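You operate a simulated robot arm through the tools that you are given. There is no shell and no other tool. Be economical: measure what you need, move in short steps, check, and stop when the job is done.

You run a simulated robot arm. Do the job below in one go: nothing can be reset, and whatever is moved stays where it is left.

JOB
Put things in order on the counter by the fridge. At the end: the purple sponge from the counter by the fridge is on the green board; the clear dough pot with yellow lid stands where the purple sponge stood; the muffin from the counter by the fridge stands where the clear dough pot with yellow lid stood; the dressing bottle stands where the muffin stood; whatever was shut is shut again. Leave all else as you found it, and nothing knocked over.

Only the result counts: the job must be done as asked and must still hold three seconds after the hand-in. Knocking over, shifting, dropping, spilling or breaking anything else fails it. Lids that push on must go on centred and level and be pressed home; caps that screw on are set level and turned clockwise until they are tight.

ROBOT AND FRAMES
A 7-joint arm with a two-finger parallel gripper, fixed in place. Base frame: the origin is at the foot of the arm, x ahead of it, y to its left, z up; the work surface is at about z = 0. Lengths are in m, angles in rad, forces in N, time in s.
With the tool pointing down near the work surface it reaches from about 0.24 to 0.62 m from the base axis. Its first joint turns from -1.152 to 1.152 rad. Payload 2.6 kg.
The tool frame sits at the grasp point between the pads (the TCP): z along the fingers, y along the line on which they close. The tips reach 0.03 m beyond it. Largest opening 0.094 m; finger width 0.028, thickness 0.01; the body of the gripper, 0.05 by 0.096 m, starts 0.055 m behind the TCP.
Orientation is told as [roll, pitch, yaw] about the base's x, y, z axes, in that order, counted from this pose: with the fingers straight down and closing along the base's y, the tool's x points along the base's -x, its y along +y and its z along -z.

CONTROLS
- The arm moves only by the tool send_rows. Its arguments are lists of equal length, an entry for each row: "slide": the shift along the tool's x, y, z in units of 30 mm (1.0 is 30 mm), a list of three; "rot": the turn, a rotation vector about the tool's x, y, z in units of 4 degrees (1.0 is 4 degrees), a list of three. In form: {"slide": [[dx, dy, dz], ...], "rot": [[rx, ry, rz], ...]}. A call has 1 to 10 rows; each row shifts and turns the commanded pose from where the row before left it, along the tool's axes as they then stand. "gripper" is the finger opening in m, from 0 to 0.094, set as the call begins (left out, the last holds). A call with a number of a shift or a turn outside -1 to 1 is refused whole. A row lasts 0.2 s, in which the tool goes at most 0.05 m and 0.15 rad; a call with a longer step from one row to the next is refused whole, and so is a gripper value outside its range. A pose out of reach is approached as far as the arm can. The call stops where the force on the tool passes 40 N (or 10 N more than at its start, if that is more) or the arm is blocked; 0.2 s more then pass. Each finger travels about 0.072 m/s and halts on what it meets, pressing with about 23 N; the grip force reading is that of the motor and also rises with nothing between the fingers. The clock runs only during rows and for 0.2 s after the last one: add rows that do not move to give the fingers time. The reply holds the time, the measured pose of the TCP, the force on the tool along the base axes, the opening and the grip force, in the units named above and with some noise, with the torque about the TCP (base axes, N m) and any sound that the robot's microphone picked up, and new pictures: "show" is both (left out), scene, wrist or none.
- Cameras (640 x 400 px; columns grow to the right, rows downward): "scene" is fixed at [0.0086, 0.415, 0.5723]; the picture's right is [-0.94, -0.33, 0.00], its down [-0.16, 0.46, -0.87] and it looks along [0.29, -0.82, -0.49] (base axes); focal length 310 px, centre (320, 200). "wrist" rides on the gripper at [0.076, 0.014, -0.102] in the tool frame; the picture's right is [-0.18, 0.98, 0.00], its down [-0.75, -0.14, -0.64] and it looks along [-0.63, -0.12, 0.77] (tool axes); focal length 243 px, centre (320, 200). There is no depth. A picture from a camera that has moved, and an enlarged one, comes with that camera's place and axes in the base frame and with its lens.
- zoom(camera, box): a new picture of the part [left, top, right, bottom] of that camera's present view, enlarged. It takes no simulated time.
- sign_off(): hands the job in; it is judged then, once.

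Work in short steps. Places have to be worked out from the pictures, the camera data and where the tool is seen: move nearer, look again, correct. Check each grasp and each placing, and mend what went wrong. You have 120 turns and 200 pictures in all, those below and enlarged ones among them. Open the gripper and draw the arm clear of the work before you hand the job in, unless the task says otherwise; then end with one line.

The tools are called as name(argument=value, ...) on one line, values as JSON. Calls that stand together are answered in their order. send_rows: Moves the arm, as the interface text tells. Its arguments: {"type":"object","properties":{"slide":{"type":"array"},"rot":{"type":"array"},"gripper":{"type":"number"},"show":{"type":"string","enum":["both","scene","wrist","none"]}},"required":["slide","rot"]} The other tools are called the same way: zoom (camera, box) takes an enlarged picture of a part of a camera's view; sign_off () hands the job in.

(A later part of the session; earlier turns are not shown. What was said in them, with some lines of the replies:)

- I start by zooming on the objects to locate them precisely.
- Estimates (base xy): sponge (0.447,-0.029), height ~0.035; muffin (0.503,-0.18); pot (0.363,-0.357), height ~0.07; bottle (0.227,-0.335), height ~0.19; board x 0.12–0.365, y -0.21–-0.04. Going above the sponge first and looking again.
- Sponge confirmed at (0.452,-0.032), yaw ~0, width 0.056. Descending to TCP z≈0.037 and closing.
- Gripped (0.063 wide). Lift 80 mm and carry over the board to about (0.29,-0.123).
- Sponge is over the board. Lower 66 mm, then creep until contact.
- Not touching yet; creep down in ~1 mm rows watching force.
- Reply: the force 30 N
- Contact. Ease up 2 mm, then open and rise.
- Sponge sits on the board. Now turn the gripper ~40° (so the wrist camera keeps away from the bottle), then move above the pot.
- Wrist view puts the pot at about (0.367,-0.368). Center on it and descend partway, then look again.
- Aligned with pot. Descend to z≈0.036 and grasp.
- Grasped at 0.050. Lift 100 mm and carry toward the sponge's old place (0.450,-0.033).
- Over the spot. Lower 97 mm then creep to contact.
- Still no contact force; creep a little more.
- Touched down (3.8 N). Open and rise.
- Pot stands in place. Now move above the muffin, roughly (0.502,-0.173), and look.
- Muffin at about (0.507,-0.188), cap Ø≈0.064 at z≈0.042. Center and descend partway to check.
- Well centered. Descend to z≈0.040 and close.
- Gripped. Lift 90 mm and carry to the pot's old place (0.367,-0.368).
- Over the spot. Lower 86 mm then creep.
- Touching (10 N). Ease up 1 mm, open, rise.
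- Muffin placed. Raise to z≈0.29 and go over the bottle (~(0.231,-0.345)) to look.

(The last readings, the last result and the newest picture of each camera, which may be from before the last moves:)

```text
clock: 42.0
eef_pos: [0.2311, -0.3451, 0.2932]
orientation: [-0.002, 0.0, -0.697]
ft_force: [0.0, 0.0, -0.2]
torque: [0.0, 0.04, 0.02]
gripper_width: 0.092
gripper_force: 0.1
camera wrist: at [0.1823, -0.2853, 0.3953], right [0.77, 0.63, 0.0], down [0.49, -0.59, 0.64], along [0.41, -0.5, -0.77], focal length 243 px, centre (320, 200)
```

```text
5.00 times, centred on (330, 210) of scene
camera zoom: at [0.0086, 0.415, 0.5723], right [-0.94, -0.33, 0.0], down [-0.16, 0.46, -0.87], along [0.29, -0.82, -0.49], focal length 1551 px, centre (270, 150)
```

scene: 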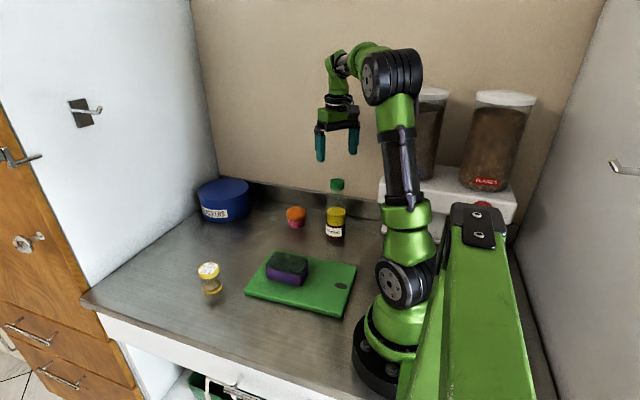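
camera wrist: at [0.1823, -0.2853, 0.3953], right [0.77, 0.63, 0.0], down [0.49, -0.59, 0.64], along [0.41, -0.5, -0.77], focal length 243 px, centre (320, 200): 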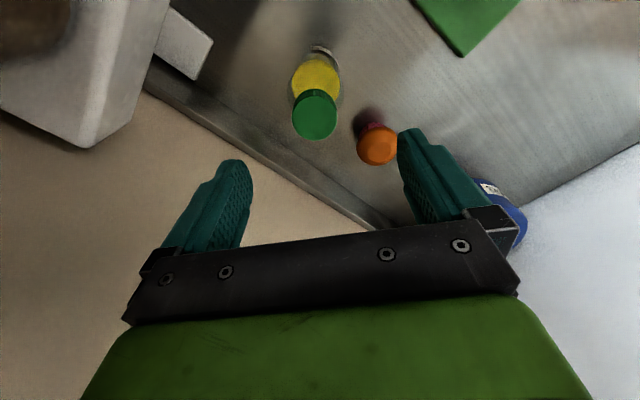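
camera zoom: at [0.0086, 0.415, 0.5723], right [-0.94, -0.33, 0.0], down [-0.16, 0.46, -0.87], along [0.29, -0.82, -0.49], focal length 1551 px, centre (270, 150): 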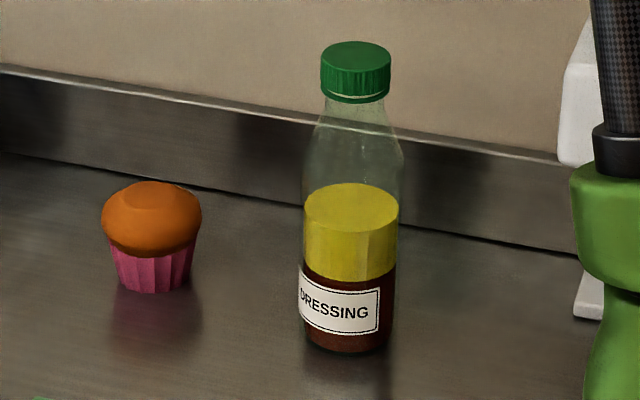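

Bottle cap center ≈ (0.229,-0.350), cap top z≈0.19, Ø 0.039. Fine-center and descend partly.

send_rows(slide=[[-0.05, -0.17, 0.5], [0, 0, 0.8], [0, 0, 0.7], [0, 0, 0]], rot=[[0, 0, 0], [0, 0, 0], [0, 0, 0], [0, 0, 0]])

```text
clock: 43.0
eef_pos: [0.2308, -0.3501, 0.2319]
orientation: [0.002, -0.001, -0.698]
ft_force: [0.1, -0.4, 0.1]
torque: [0.01, -0.02, 0.05]
gripper_width: 0.0919
gripper_force: 0.0
camera wrist: at [0.1812, -0.2895, 0.3344], right [0.77, 0.63, 0.0], down [0.49, -0.59, 0.64], along [0.41, -0.5, -0.77], focal length 243 px, centre (320, 200)
```

scene: 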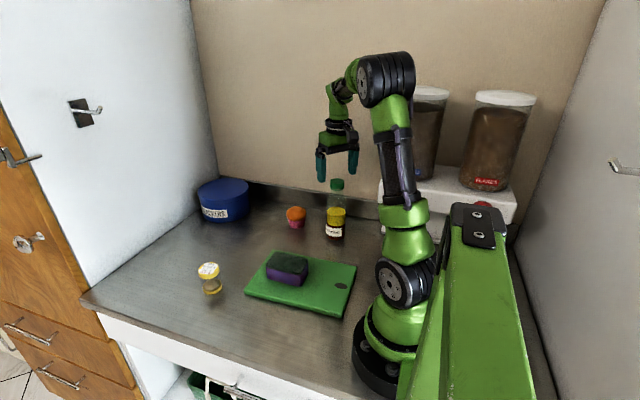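
wrist: 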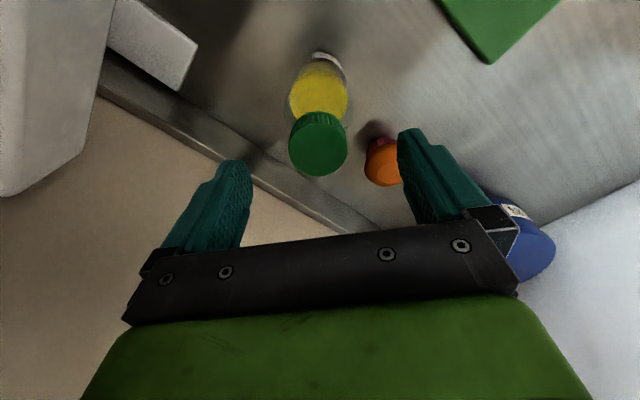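

Centered. Descend 60 mm around the cap and close.

send_rows(slide=[[0.03, -0.03, 0.7], [0, 0, 0.7], [0, 0, 0.6], [0, 0, 0]], rot=[[0, 0, 0], [0, 0, 0], [0, 0, 0], [0, 0, 0]], show="none")

send_rows(slide=[[0, 0, 0], [0, 0, 0], [0, 0, 0], [0, 0, 0], [0, 0, 0]], rot=[[0, 0, 0], [0, 0, 0], [0, 0, 0], [0, 0, 0], [0, 0, 0]], gripper=0.025)

zoom(camera="scene", box=[270, 140, 390, 250])

```text
clock: 44.0
eef_pos: [0.2295, -0.3495, 0.1729]
orientation: [0.0, -0.001, -0.696]
ft_force: [-0.3, -0.4, -1.0]
torque: [0.01, 0.04, 0.02]
gripper_width: 0.0918
gripper_force: 0.1
```

```text
clock: 45.2
eef_pos: [0.229, -0.3505, 0.1727]
orientation: [0.0, 0.0, -0.698]
ft_force: [-1.2, -0.8, 0.3]
torque: [-0.05, 0.05, -0.02]
gripper_width: 0.0477
gripper_force: 23.2
camera wrist: at [0.1794, -0.2898, 0.2752], right [0.77, 0.63, 0.0], down [0.49, -0.59, 0.64], along [0.41, -0.5, -0.77], focal length 243 px, centre (320, 200)
```

scene: 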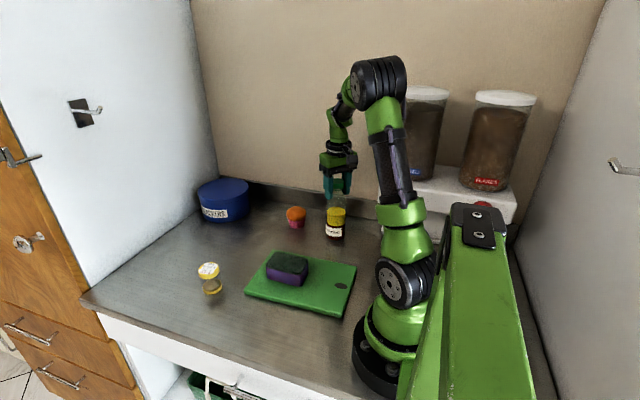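
wrist: 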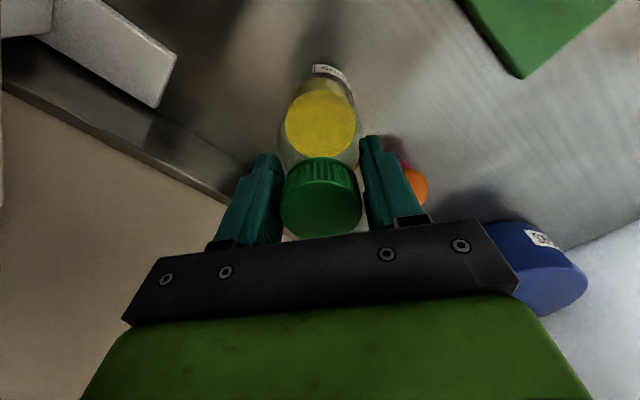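

```text
3.64 times, centred on (330, 195) of scene
camera zoom: at [0.0086, 0.415, 0.5723], right [-0.94, -0.33, 0.0], down [-0.16, 0.46, -0.87], along [0.29, -0.82, -0.49], focal length 1128 px, centre (284, 218)
```

zoom: 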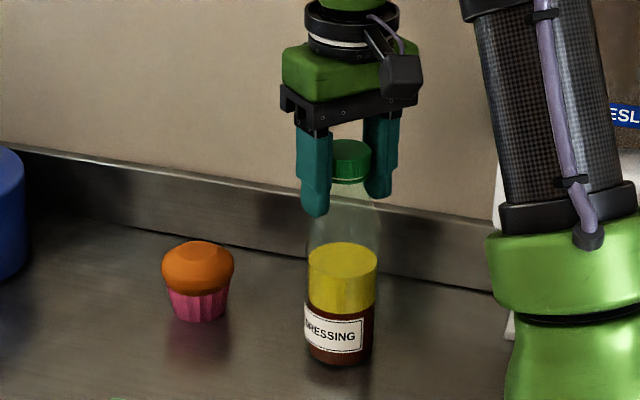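

Opening reads 0.048, wider than the cap — the tips are pinching the sloping shoulder. Open, rise 16 mm and regrip on the cap alone.

send_rows(slide=[[0, 0, 0], [0, 0, 0], [0, 0, -0.28], [0, 0, -0.28], [0, 0, 0]], rot=[[0, 0, 0], [0, 0, 0], [0, 0, 0], [0, 0, 0], [0, 0, 0]], gripper=0.07, show="none")

send_rows(slide=[[0, 0, 0], [0, 0, 0], [0, 0, 0], [0, 0, 0], [0, 0, 0]], rot=[[0, 0, 0], [0, 0, 0], [0, 0, 0], [0, 0, 0], [0, 0, 0]], gripper=0.025, show="wrist")

zoom(camera="scene", box=[270, 140, 390, 250])

```text
clock: 46.4
eef_pos: [0.229, -0.3498, 0.19]
orientation: [0.002, 0.001, -0.698]
ft_force: [0.0, -0.5, 0.5]
torque: [0.01, 0.04, 0.0]
gripper_width: 0.0698
gripper_force: 0.1
```

```text
clock: 47.6
eef_pos: [0.2273, -0.3496, 0.1909]
orientation: [0.002, -0.001, -0.699]
ft_force: [-1.0, -0.2, 1.1]
torque: [-0.05, 0.09, -0.04]
gripper_width: 0.0394
gripper_force: 22.9
camera wrist: at [0.179, -0.2889, 0.2922], right [0.77, 0.63, 0.0], down [0.49, -0.59, 0.64], along [0.41, -0.5, -0.77], focal length 243 px, centre (320, 200)
```

wrist: 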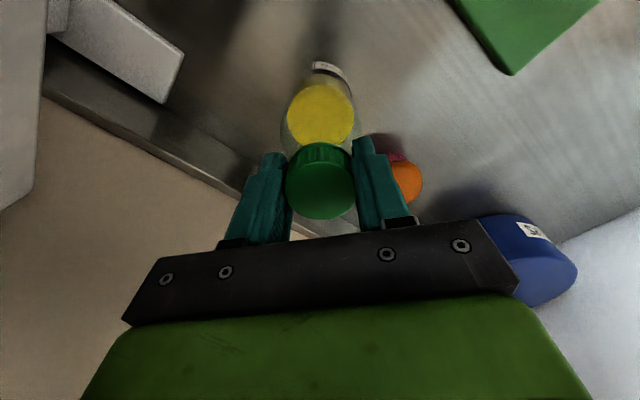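

```text
3.64 times, centred on (330, 195) of scene
camera zoom: at [0.0086, 0.415, 0.5722], right [-0.94, -0.33, 0.0], down [-0.16, 0.46, -0.87], along [0.29, -0.82, -0.49], focal length 1128 px, centre (284, 218)
```

zoom: 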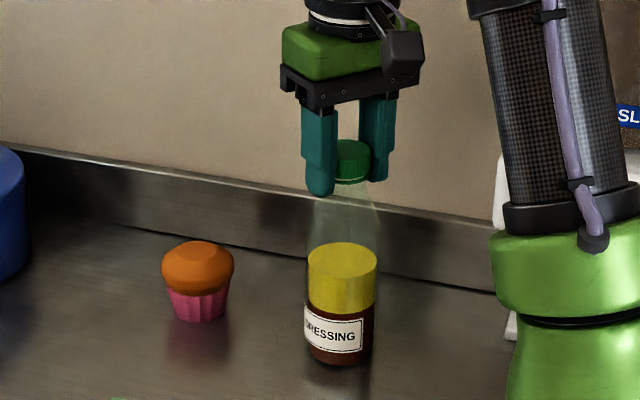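

Now gripping the cap (0.0394). Lift 85 mm gently and check.

send_rows(slide=[[0, 0, -0.3], [0, 0, -0.5], [0, 0, -0.5], [0, 0, -0.5], [0, 0, -0.5], [0, 0, -0.5], [0, 0, 0]], rot=[[0, 0, 0], [0, 0, 0], [0, 0, 0], [0, 0, 0], [0, 0, 0], [0, 0, 0], [0, 0, 0]])

```text
clock: 49.2
eef_pos: [0.2275, -0.3493, 0.2728]
orientation: [0.001, -0.001, -0.698]
ft_force: [0.0, 0.2, -3.2]
torque: [0.05, 0.0, -0.02]
gripper_width: 0.039
gripper_force: 23.4
camera wrist: at [0.1784, -0.2888, 0.3757], right [0.77, 0.63, 0.0], down [0.49, -0.59, 0.64], along [0.41, -0.5, -0.77], focal length 243 px, centre (320, 200)
```

scene: 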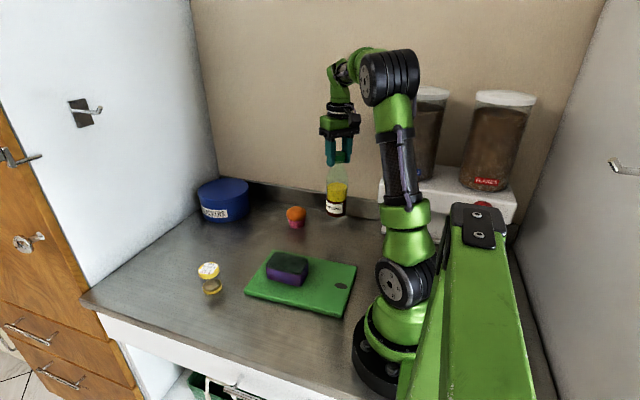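
wrist: 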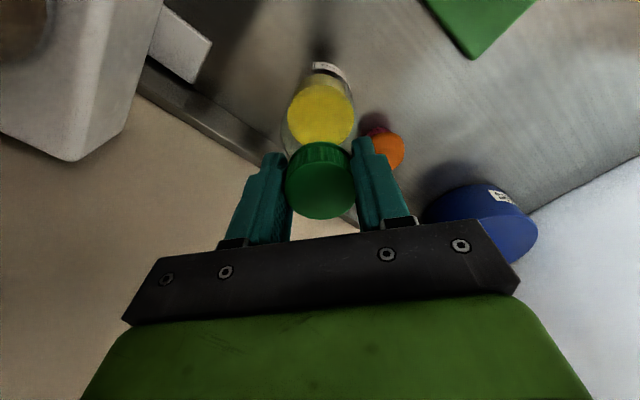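

Bottle hangs upright, ~3 N. Carry to the muffin's old place (0.5075,-0.189) at moderate speed.

send_rows(slide=[[-0.262, 0.721, 0], [-0.262, 0.721, 0], [-0.262, 0.721, 0], [-0.262, 0.721, 0], [-0.262, 0.721, 0], [-0.262, 0.721, 0], [-0.262, 0.721, 0]], rot=[[0, 0, 0], [0, 0, 0], [0, 0, 0], [0, 0, 0], [0, 0, 0], [0, 0, 0], [0, 0, 0]], show="none")

send_rows(slide=[[-0.262, 0.721, 0], [-0.262, 0.721, 0], [-0.262, 0.721, 0], [-0.262, 0.721, 0], [-0.262, 0.721, 0], [-0.262, 0.721, 0], [-0.262, 0.721, 0], [0, 0, 0]], rot=[[0, 0, 0], [0, 0, 0], [0, 0, 0], [0, 0, 0], [0, 0, 0], [0, 0, 0], [0, 0, 0], [0, 0, 0]])

```text
clock: 50.8
eef_pos: [0.3681, -0.2681, 0.2734]
orientation: [0.002, 0.0, -0.699]
ft_force: [0.5, -0.7, -4.5]
torque: [0.0, 0.03, 0.0]
gripper_width: 0.0391
gripper_force: 23.3
```

```text
clock: 52.6
eef_pos: [0.5079, -0.1903, 0.2729]
orientation: [0.0, -0.001, -0.698]
ft_force: [0.0, -0.5, -4.6]
torque: [-0.01, 0.01, 0.03]
gripper_width: 0.0392
gripper_force: 22.7
camera wrist: at [0.4593, -0.1289, 0.3754], right [0.77, 0.63, 0.0], down [0.49, -0.59, 0.64], along [0.41, -0.5, -0.77], focal length 243 px, centre (320, 200)
```

scene: 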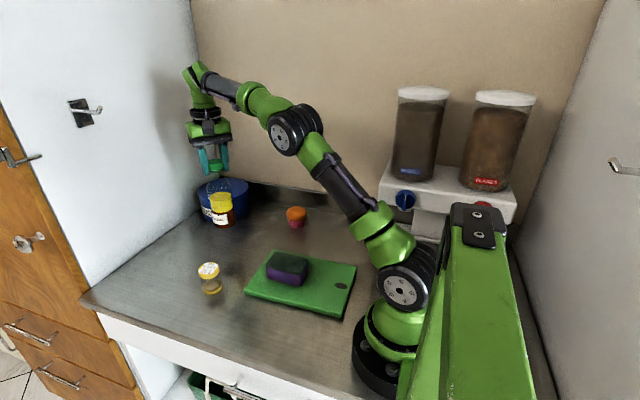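
wrist: 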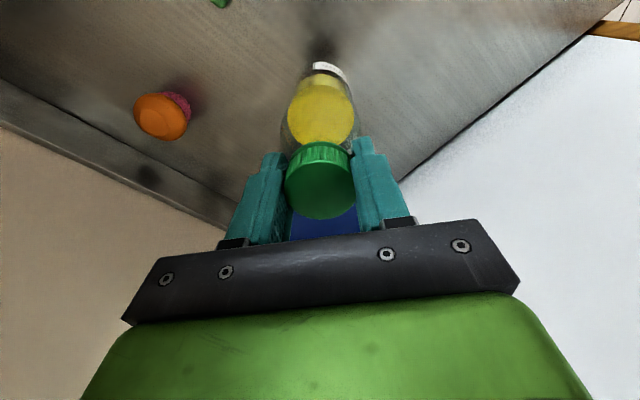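

Over the spot. Lower ~78 mm, then creep to contact.

send_rows(slide=[[0, 0, 0.6], [0, 0, 0.6], [0, 0, 0.6], [0, 0, 0.5], [0, 0, 0.25], [0, 0, 0.05], [0, 0, 0]], rot=[[0, 0, 0], [0, 0, 0], [0, 0, 0], [0, 0, 0], [0, 0, 0], [0, 0, 0], [0, 0, 0]], show="scene")

send_rows(slide=[[0, 0, 0.04], [0, 0, 0.04], [0, 0, 0]], rot=[[0, 0, 0], [0, 0, 0], [0, 0, 0]], show="none")

```text
clock: 54.2
eef_pos: [0.5076, -0.1878, 0.1937]
orientation: [0.0, -0.001, -0.697]
ft_force: [0.0, -0.2, -4.0]
torque: [-0.01, 0.01, 0.01]
gripper_width: 0.0388
gripper_force: 22.6
```

scene: 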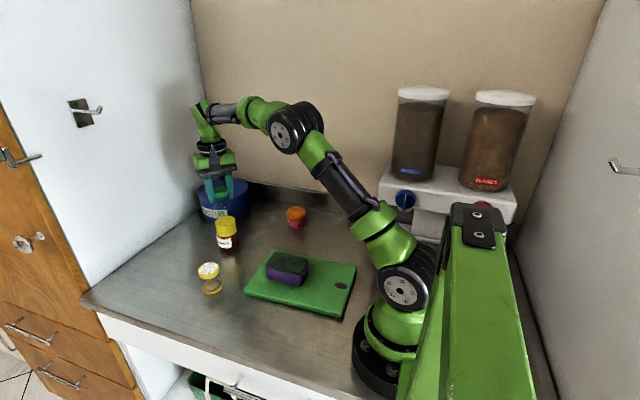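

```text
clock: 55.0
eef_pos: [0.5063, -0.1887, 0.1932]
orientation: [0.0, 0.0, -0.698]
ft_force: [-0.2, 0.0, -3.6]
torque: [0.01, 0.03, 0.0]
gripper_width: 0.0386
gripper_force: 22.7
```

send_rows(slide=[[0, 0, 0.04], [0, 0, 0.04], [0, 0, 0]], rot=[[0, 0, 0], [0, 0, 0], [0, 0, 0]], show="none")

```text
clock: 55.8
eef_pos: [0.5062, -0.189, 0.1907]
orientation: [0.0, -0.003, -0.698]
ft_force: [-0.1, -0.4, 2.4]
torque: [0.08, 0.34, -0.01]
gripper_width: 0.0389
gripper_force: 22.7
```

Contact made (bottle weight carried by the counter). Release slowly and rise.

send_rows(slide=[[0, 0, 0], [0, 0, 0], [0, 0, 0], [0, 0, 0]], rot=[[0, 0, 0], [0, 0, 0], [0, 0, 0], [0, 0, 0]], gripper=0.08)

send_rows(slide=[[0, 0, -0.5], [0, 0, -0.8], [0, 0, -0.8], [0, 0, -0.8], [0, 0, 0]], rot=[[0, 0, 0], [0, 0, 0], [0, 0, 0], [0, 0, 0], [0, 0, 0]])

```text
clock: 56.8
eef_pos: [0.5072, -0.1882, 0.1908]
orientation: [-0.001, 0.001, -0.699]
ft_force: [-0.7, -0.4, 0.1]
torque: [0.02, -0.03, 0.0]
gripper_width: 0.0801
gripper_force: 0.1
camera wrist: at [0.4579, -0.1285, 0.2927], right [0.77, 0.63, 0.0], down [0.49, -0.59, 0.64], along [0.41, -0.5, -0.77], focal length 243 px, centre (320, 200)
```

scene: 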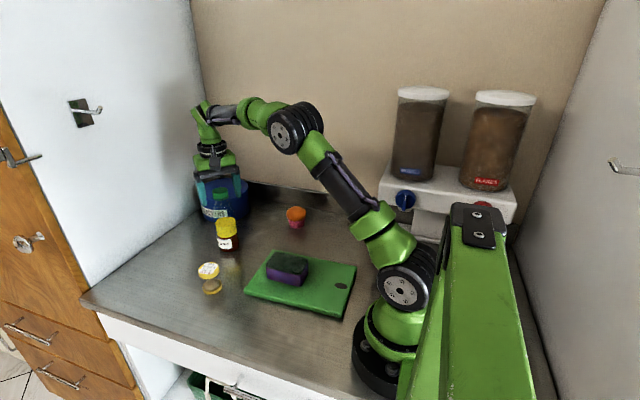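
wrist: 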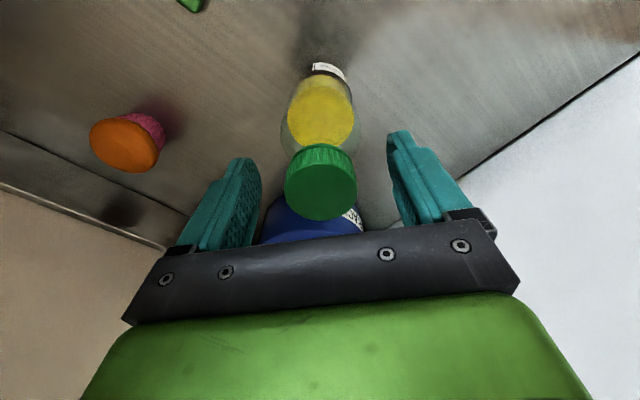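

```text
clock: 58.0
eef_pos: [0.5063, -0.1906, 0.2782]
orientation: [0.001, 0.0, -0.697]
ft_force: [0.9, 0.2, -1.2]
torque: [-0.02, 0.04, -0.02]
gripper_width: 0.08
gripper_force: 0.1
camera wrist: at [0.4576, -0.1293, 0.3811], right [0.77, 0.63, 0.0], down [0.49, -0.59, 0.64], along [0.41, -0.5, -0.77], focal length 243 px, centre (320, 200)
```

scene: 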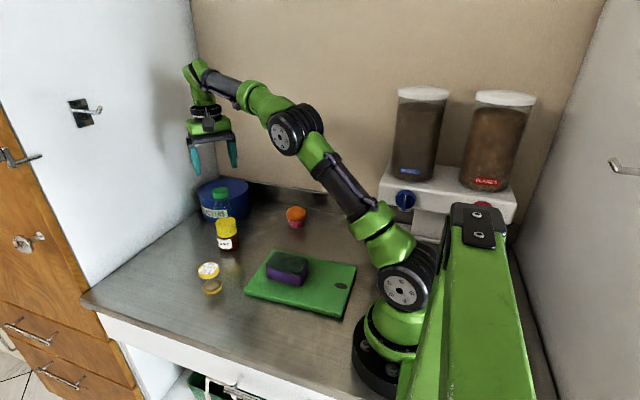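
wrist: 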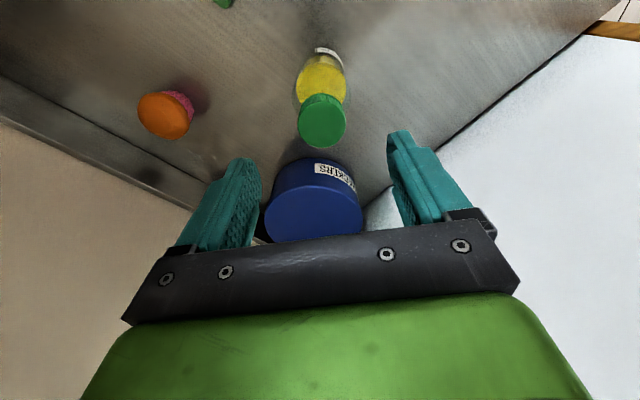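

Bottle stands upright. Retreat toward the start pose and do a last check.

send_rows(slide=[[0, 0, -0.5], [0.84, -0.344, 0], [0.84, -0.344, 0], [0.84, -0.344, 0], [0.84, -0.344, 0], [0.84, -0.344, 0], [0.84, -0.344, 0], [0, 0, 0]], rot=[[0, 0, 0], [0, 0, 0], [0, 0, 0], [0, 0, 0], [0, 0, 0], [0, 0, 0], [0, 0, 0], [0, 0, 0]], show="wrist")

zoom(camera="scene", box=[170, 150, 370, 330])

```text
clock: 59.8
eef_pos: [0.3501, -0.1403, 0.2931]
orientation: [-0.001, 0.0, -0.699]
ft_force: [0.5, -0.6, -0.2]
torque: [-0.01, 0.01, 0.01]
gripper_width: 0.0802
gripper_force: 0.1
camera wrist: at [0.3012, -0.0789, 0.3948], right [0.77, 0.63, 0.0], down [0.49, -0.59, 0.64], along [0.41, -0.5, -0.77], focal length 243 px, centre (320, 200)
```

wrist: 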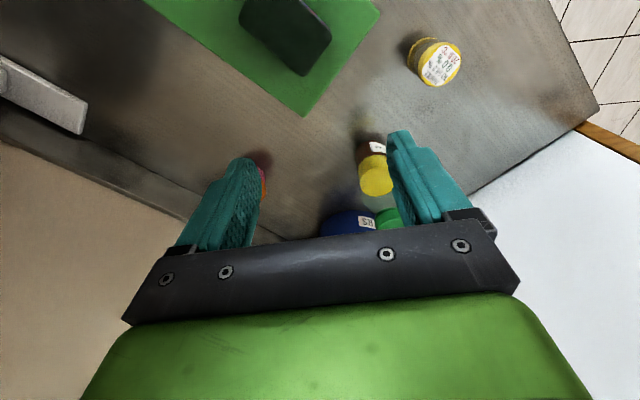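

```text
2.22 times, centred on (270, 240) of scene
camera zoom: at [0.0086, 0.415, 0.5723], right [-0.94, -0.33, 0.0], down [-0.16, 0.46, -0.87], along [0.29, -0.82, -0.49], focal length 689 px, centre (431, 111)
```

zoom: 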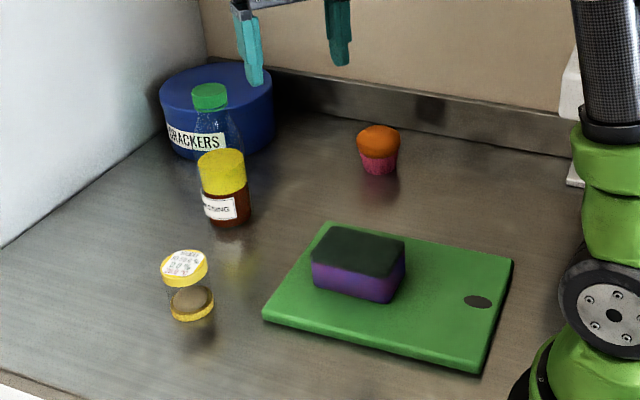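

All four items stand where they should, and the arm is clear with the gripper open.

sign_off()

```text
The job is handed in.
```

The purple sponge is on the green board, and the dough pot, muffin and dressing bottle each stand upright in the place asked for. Nothing was knocked over, nothing had to be opened, and I handed the job in with the gripper open and the arm clear.
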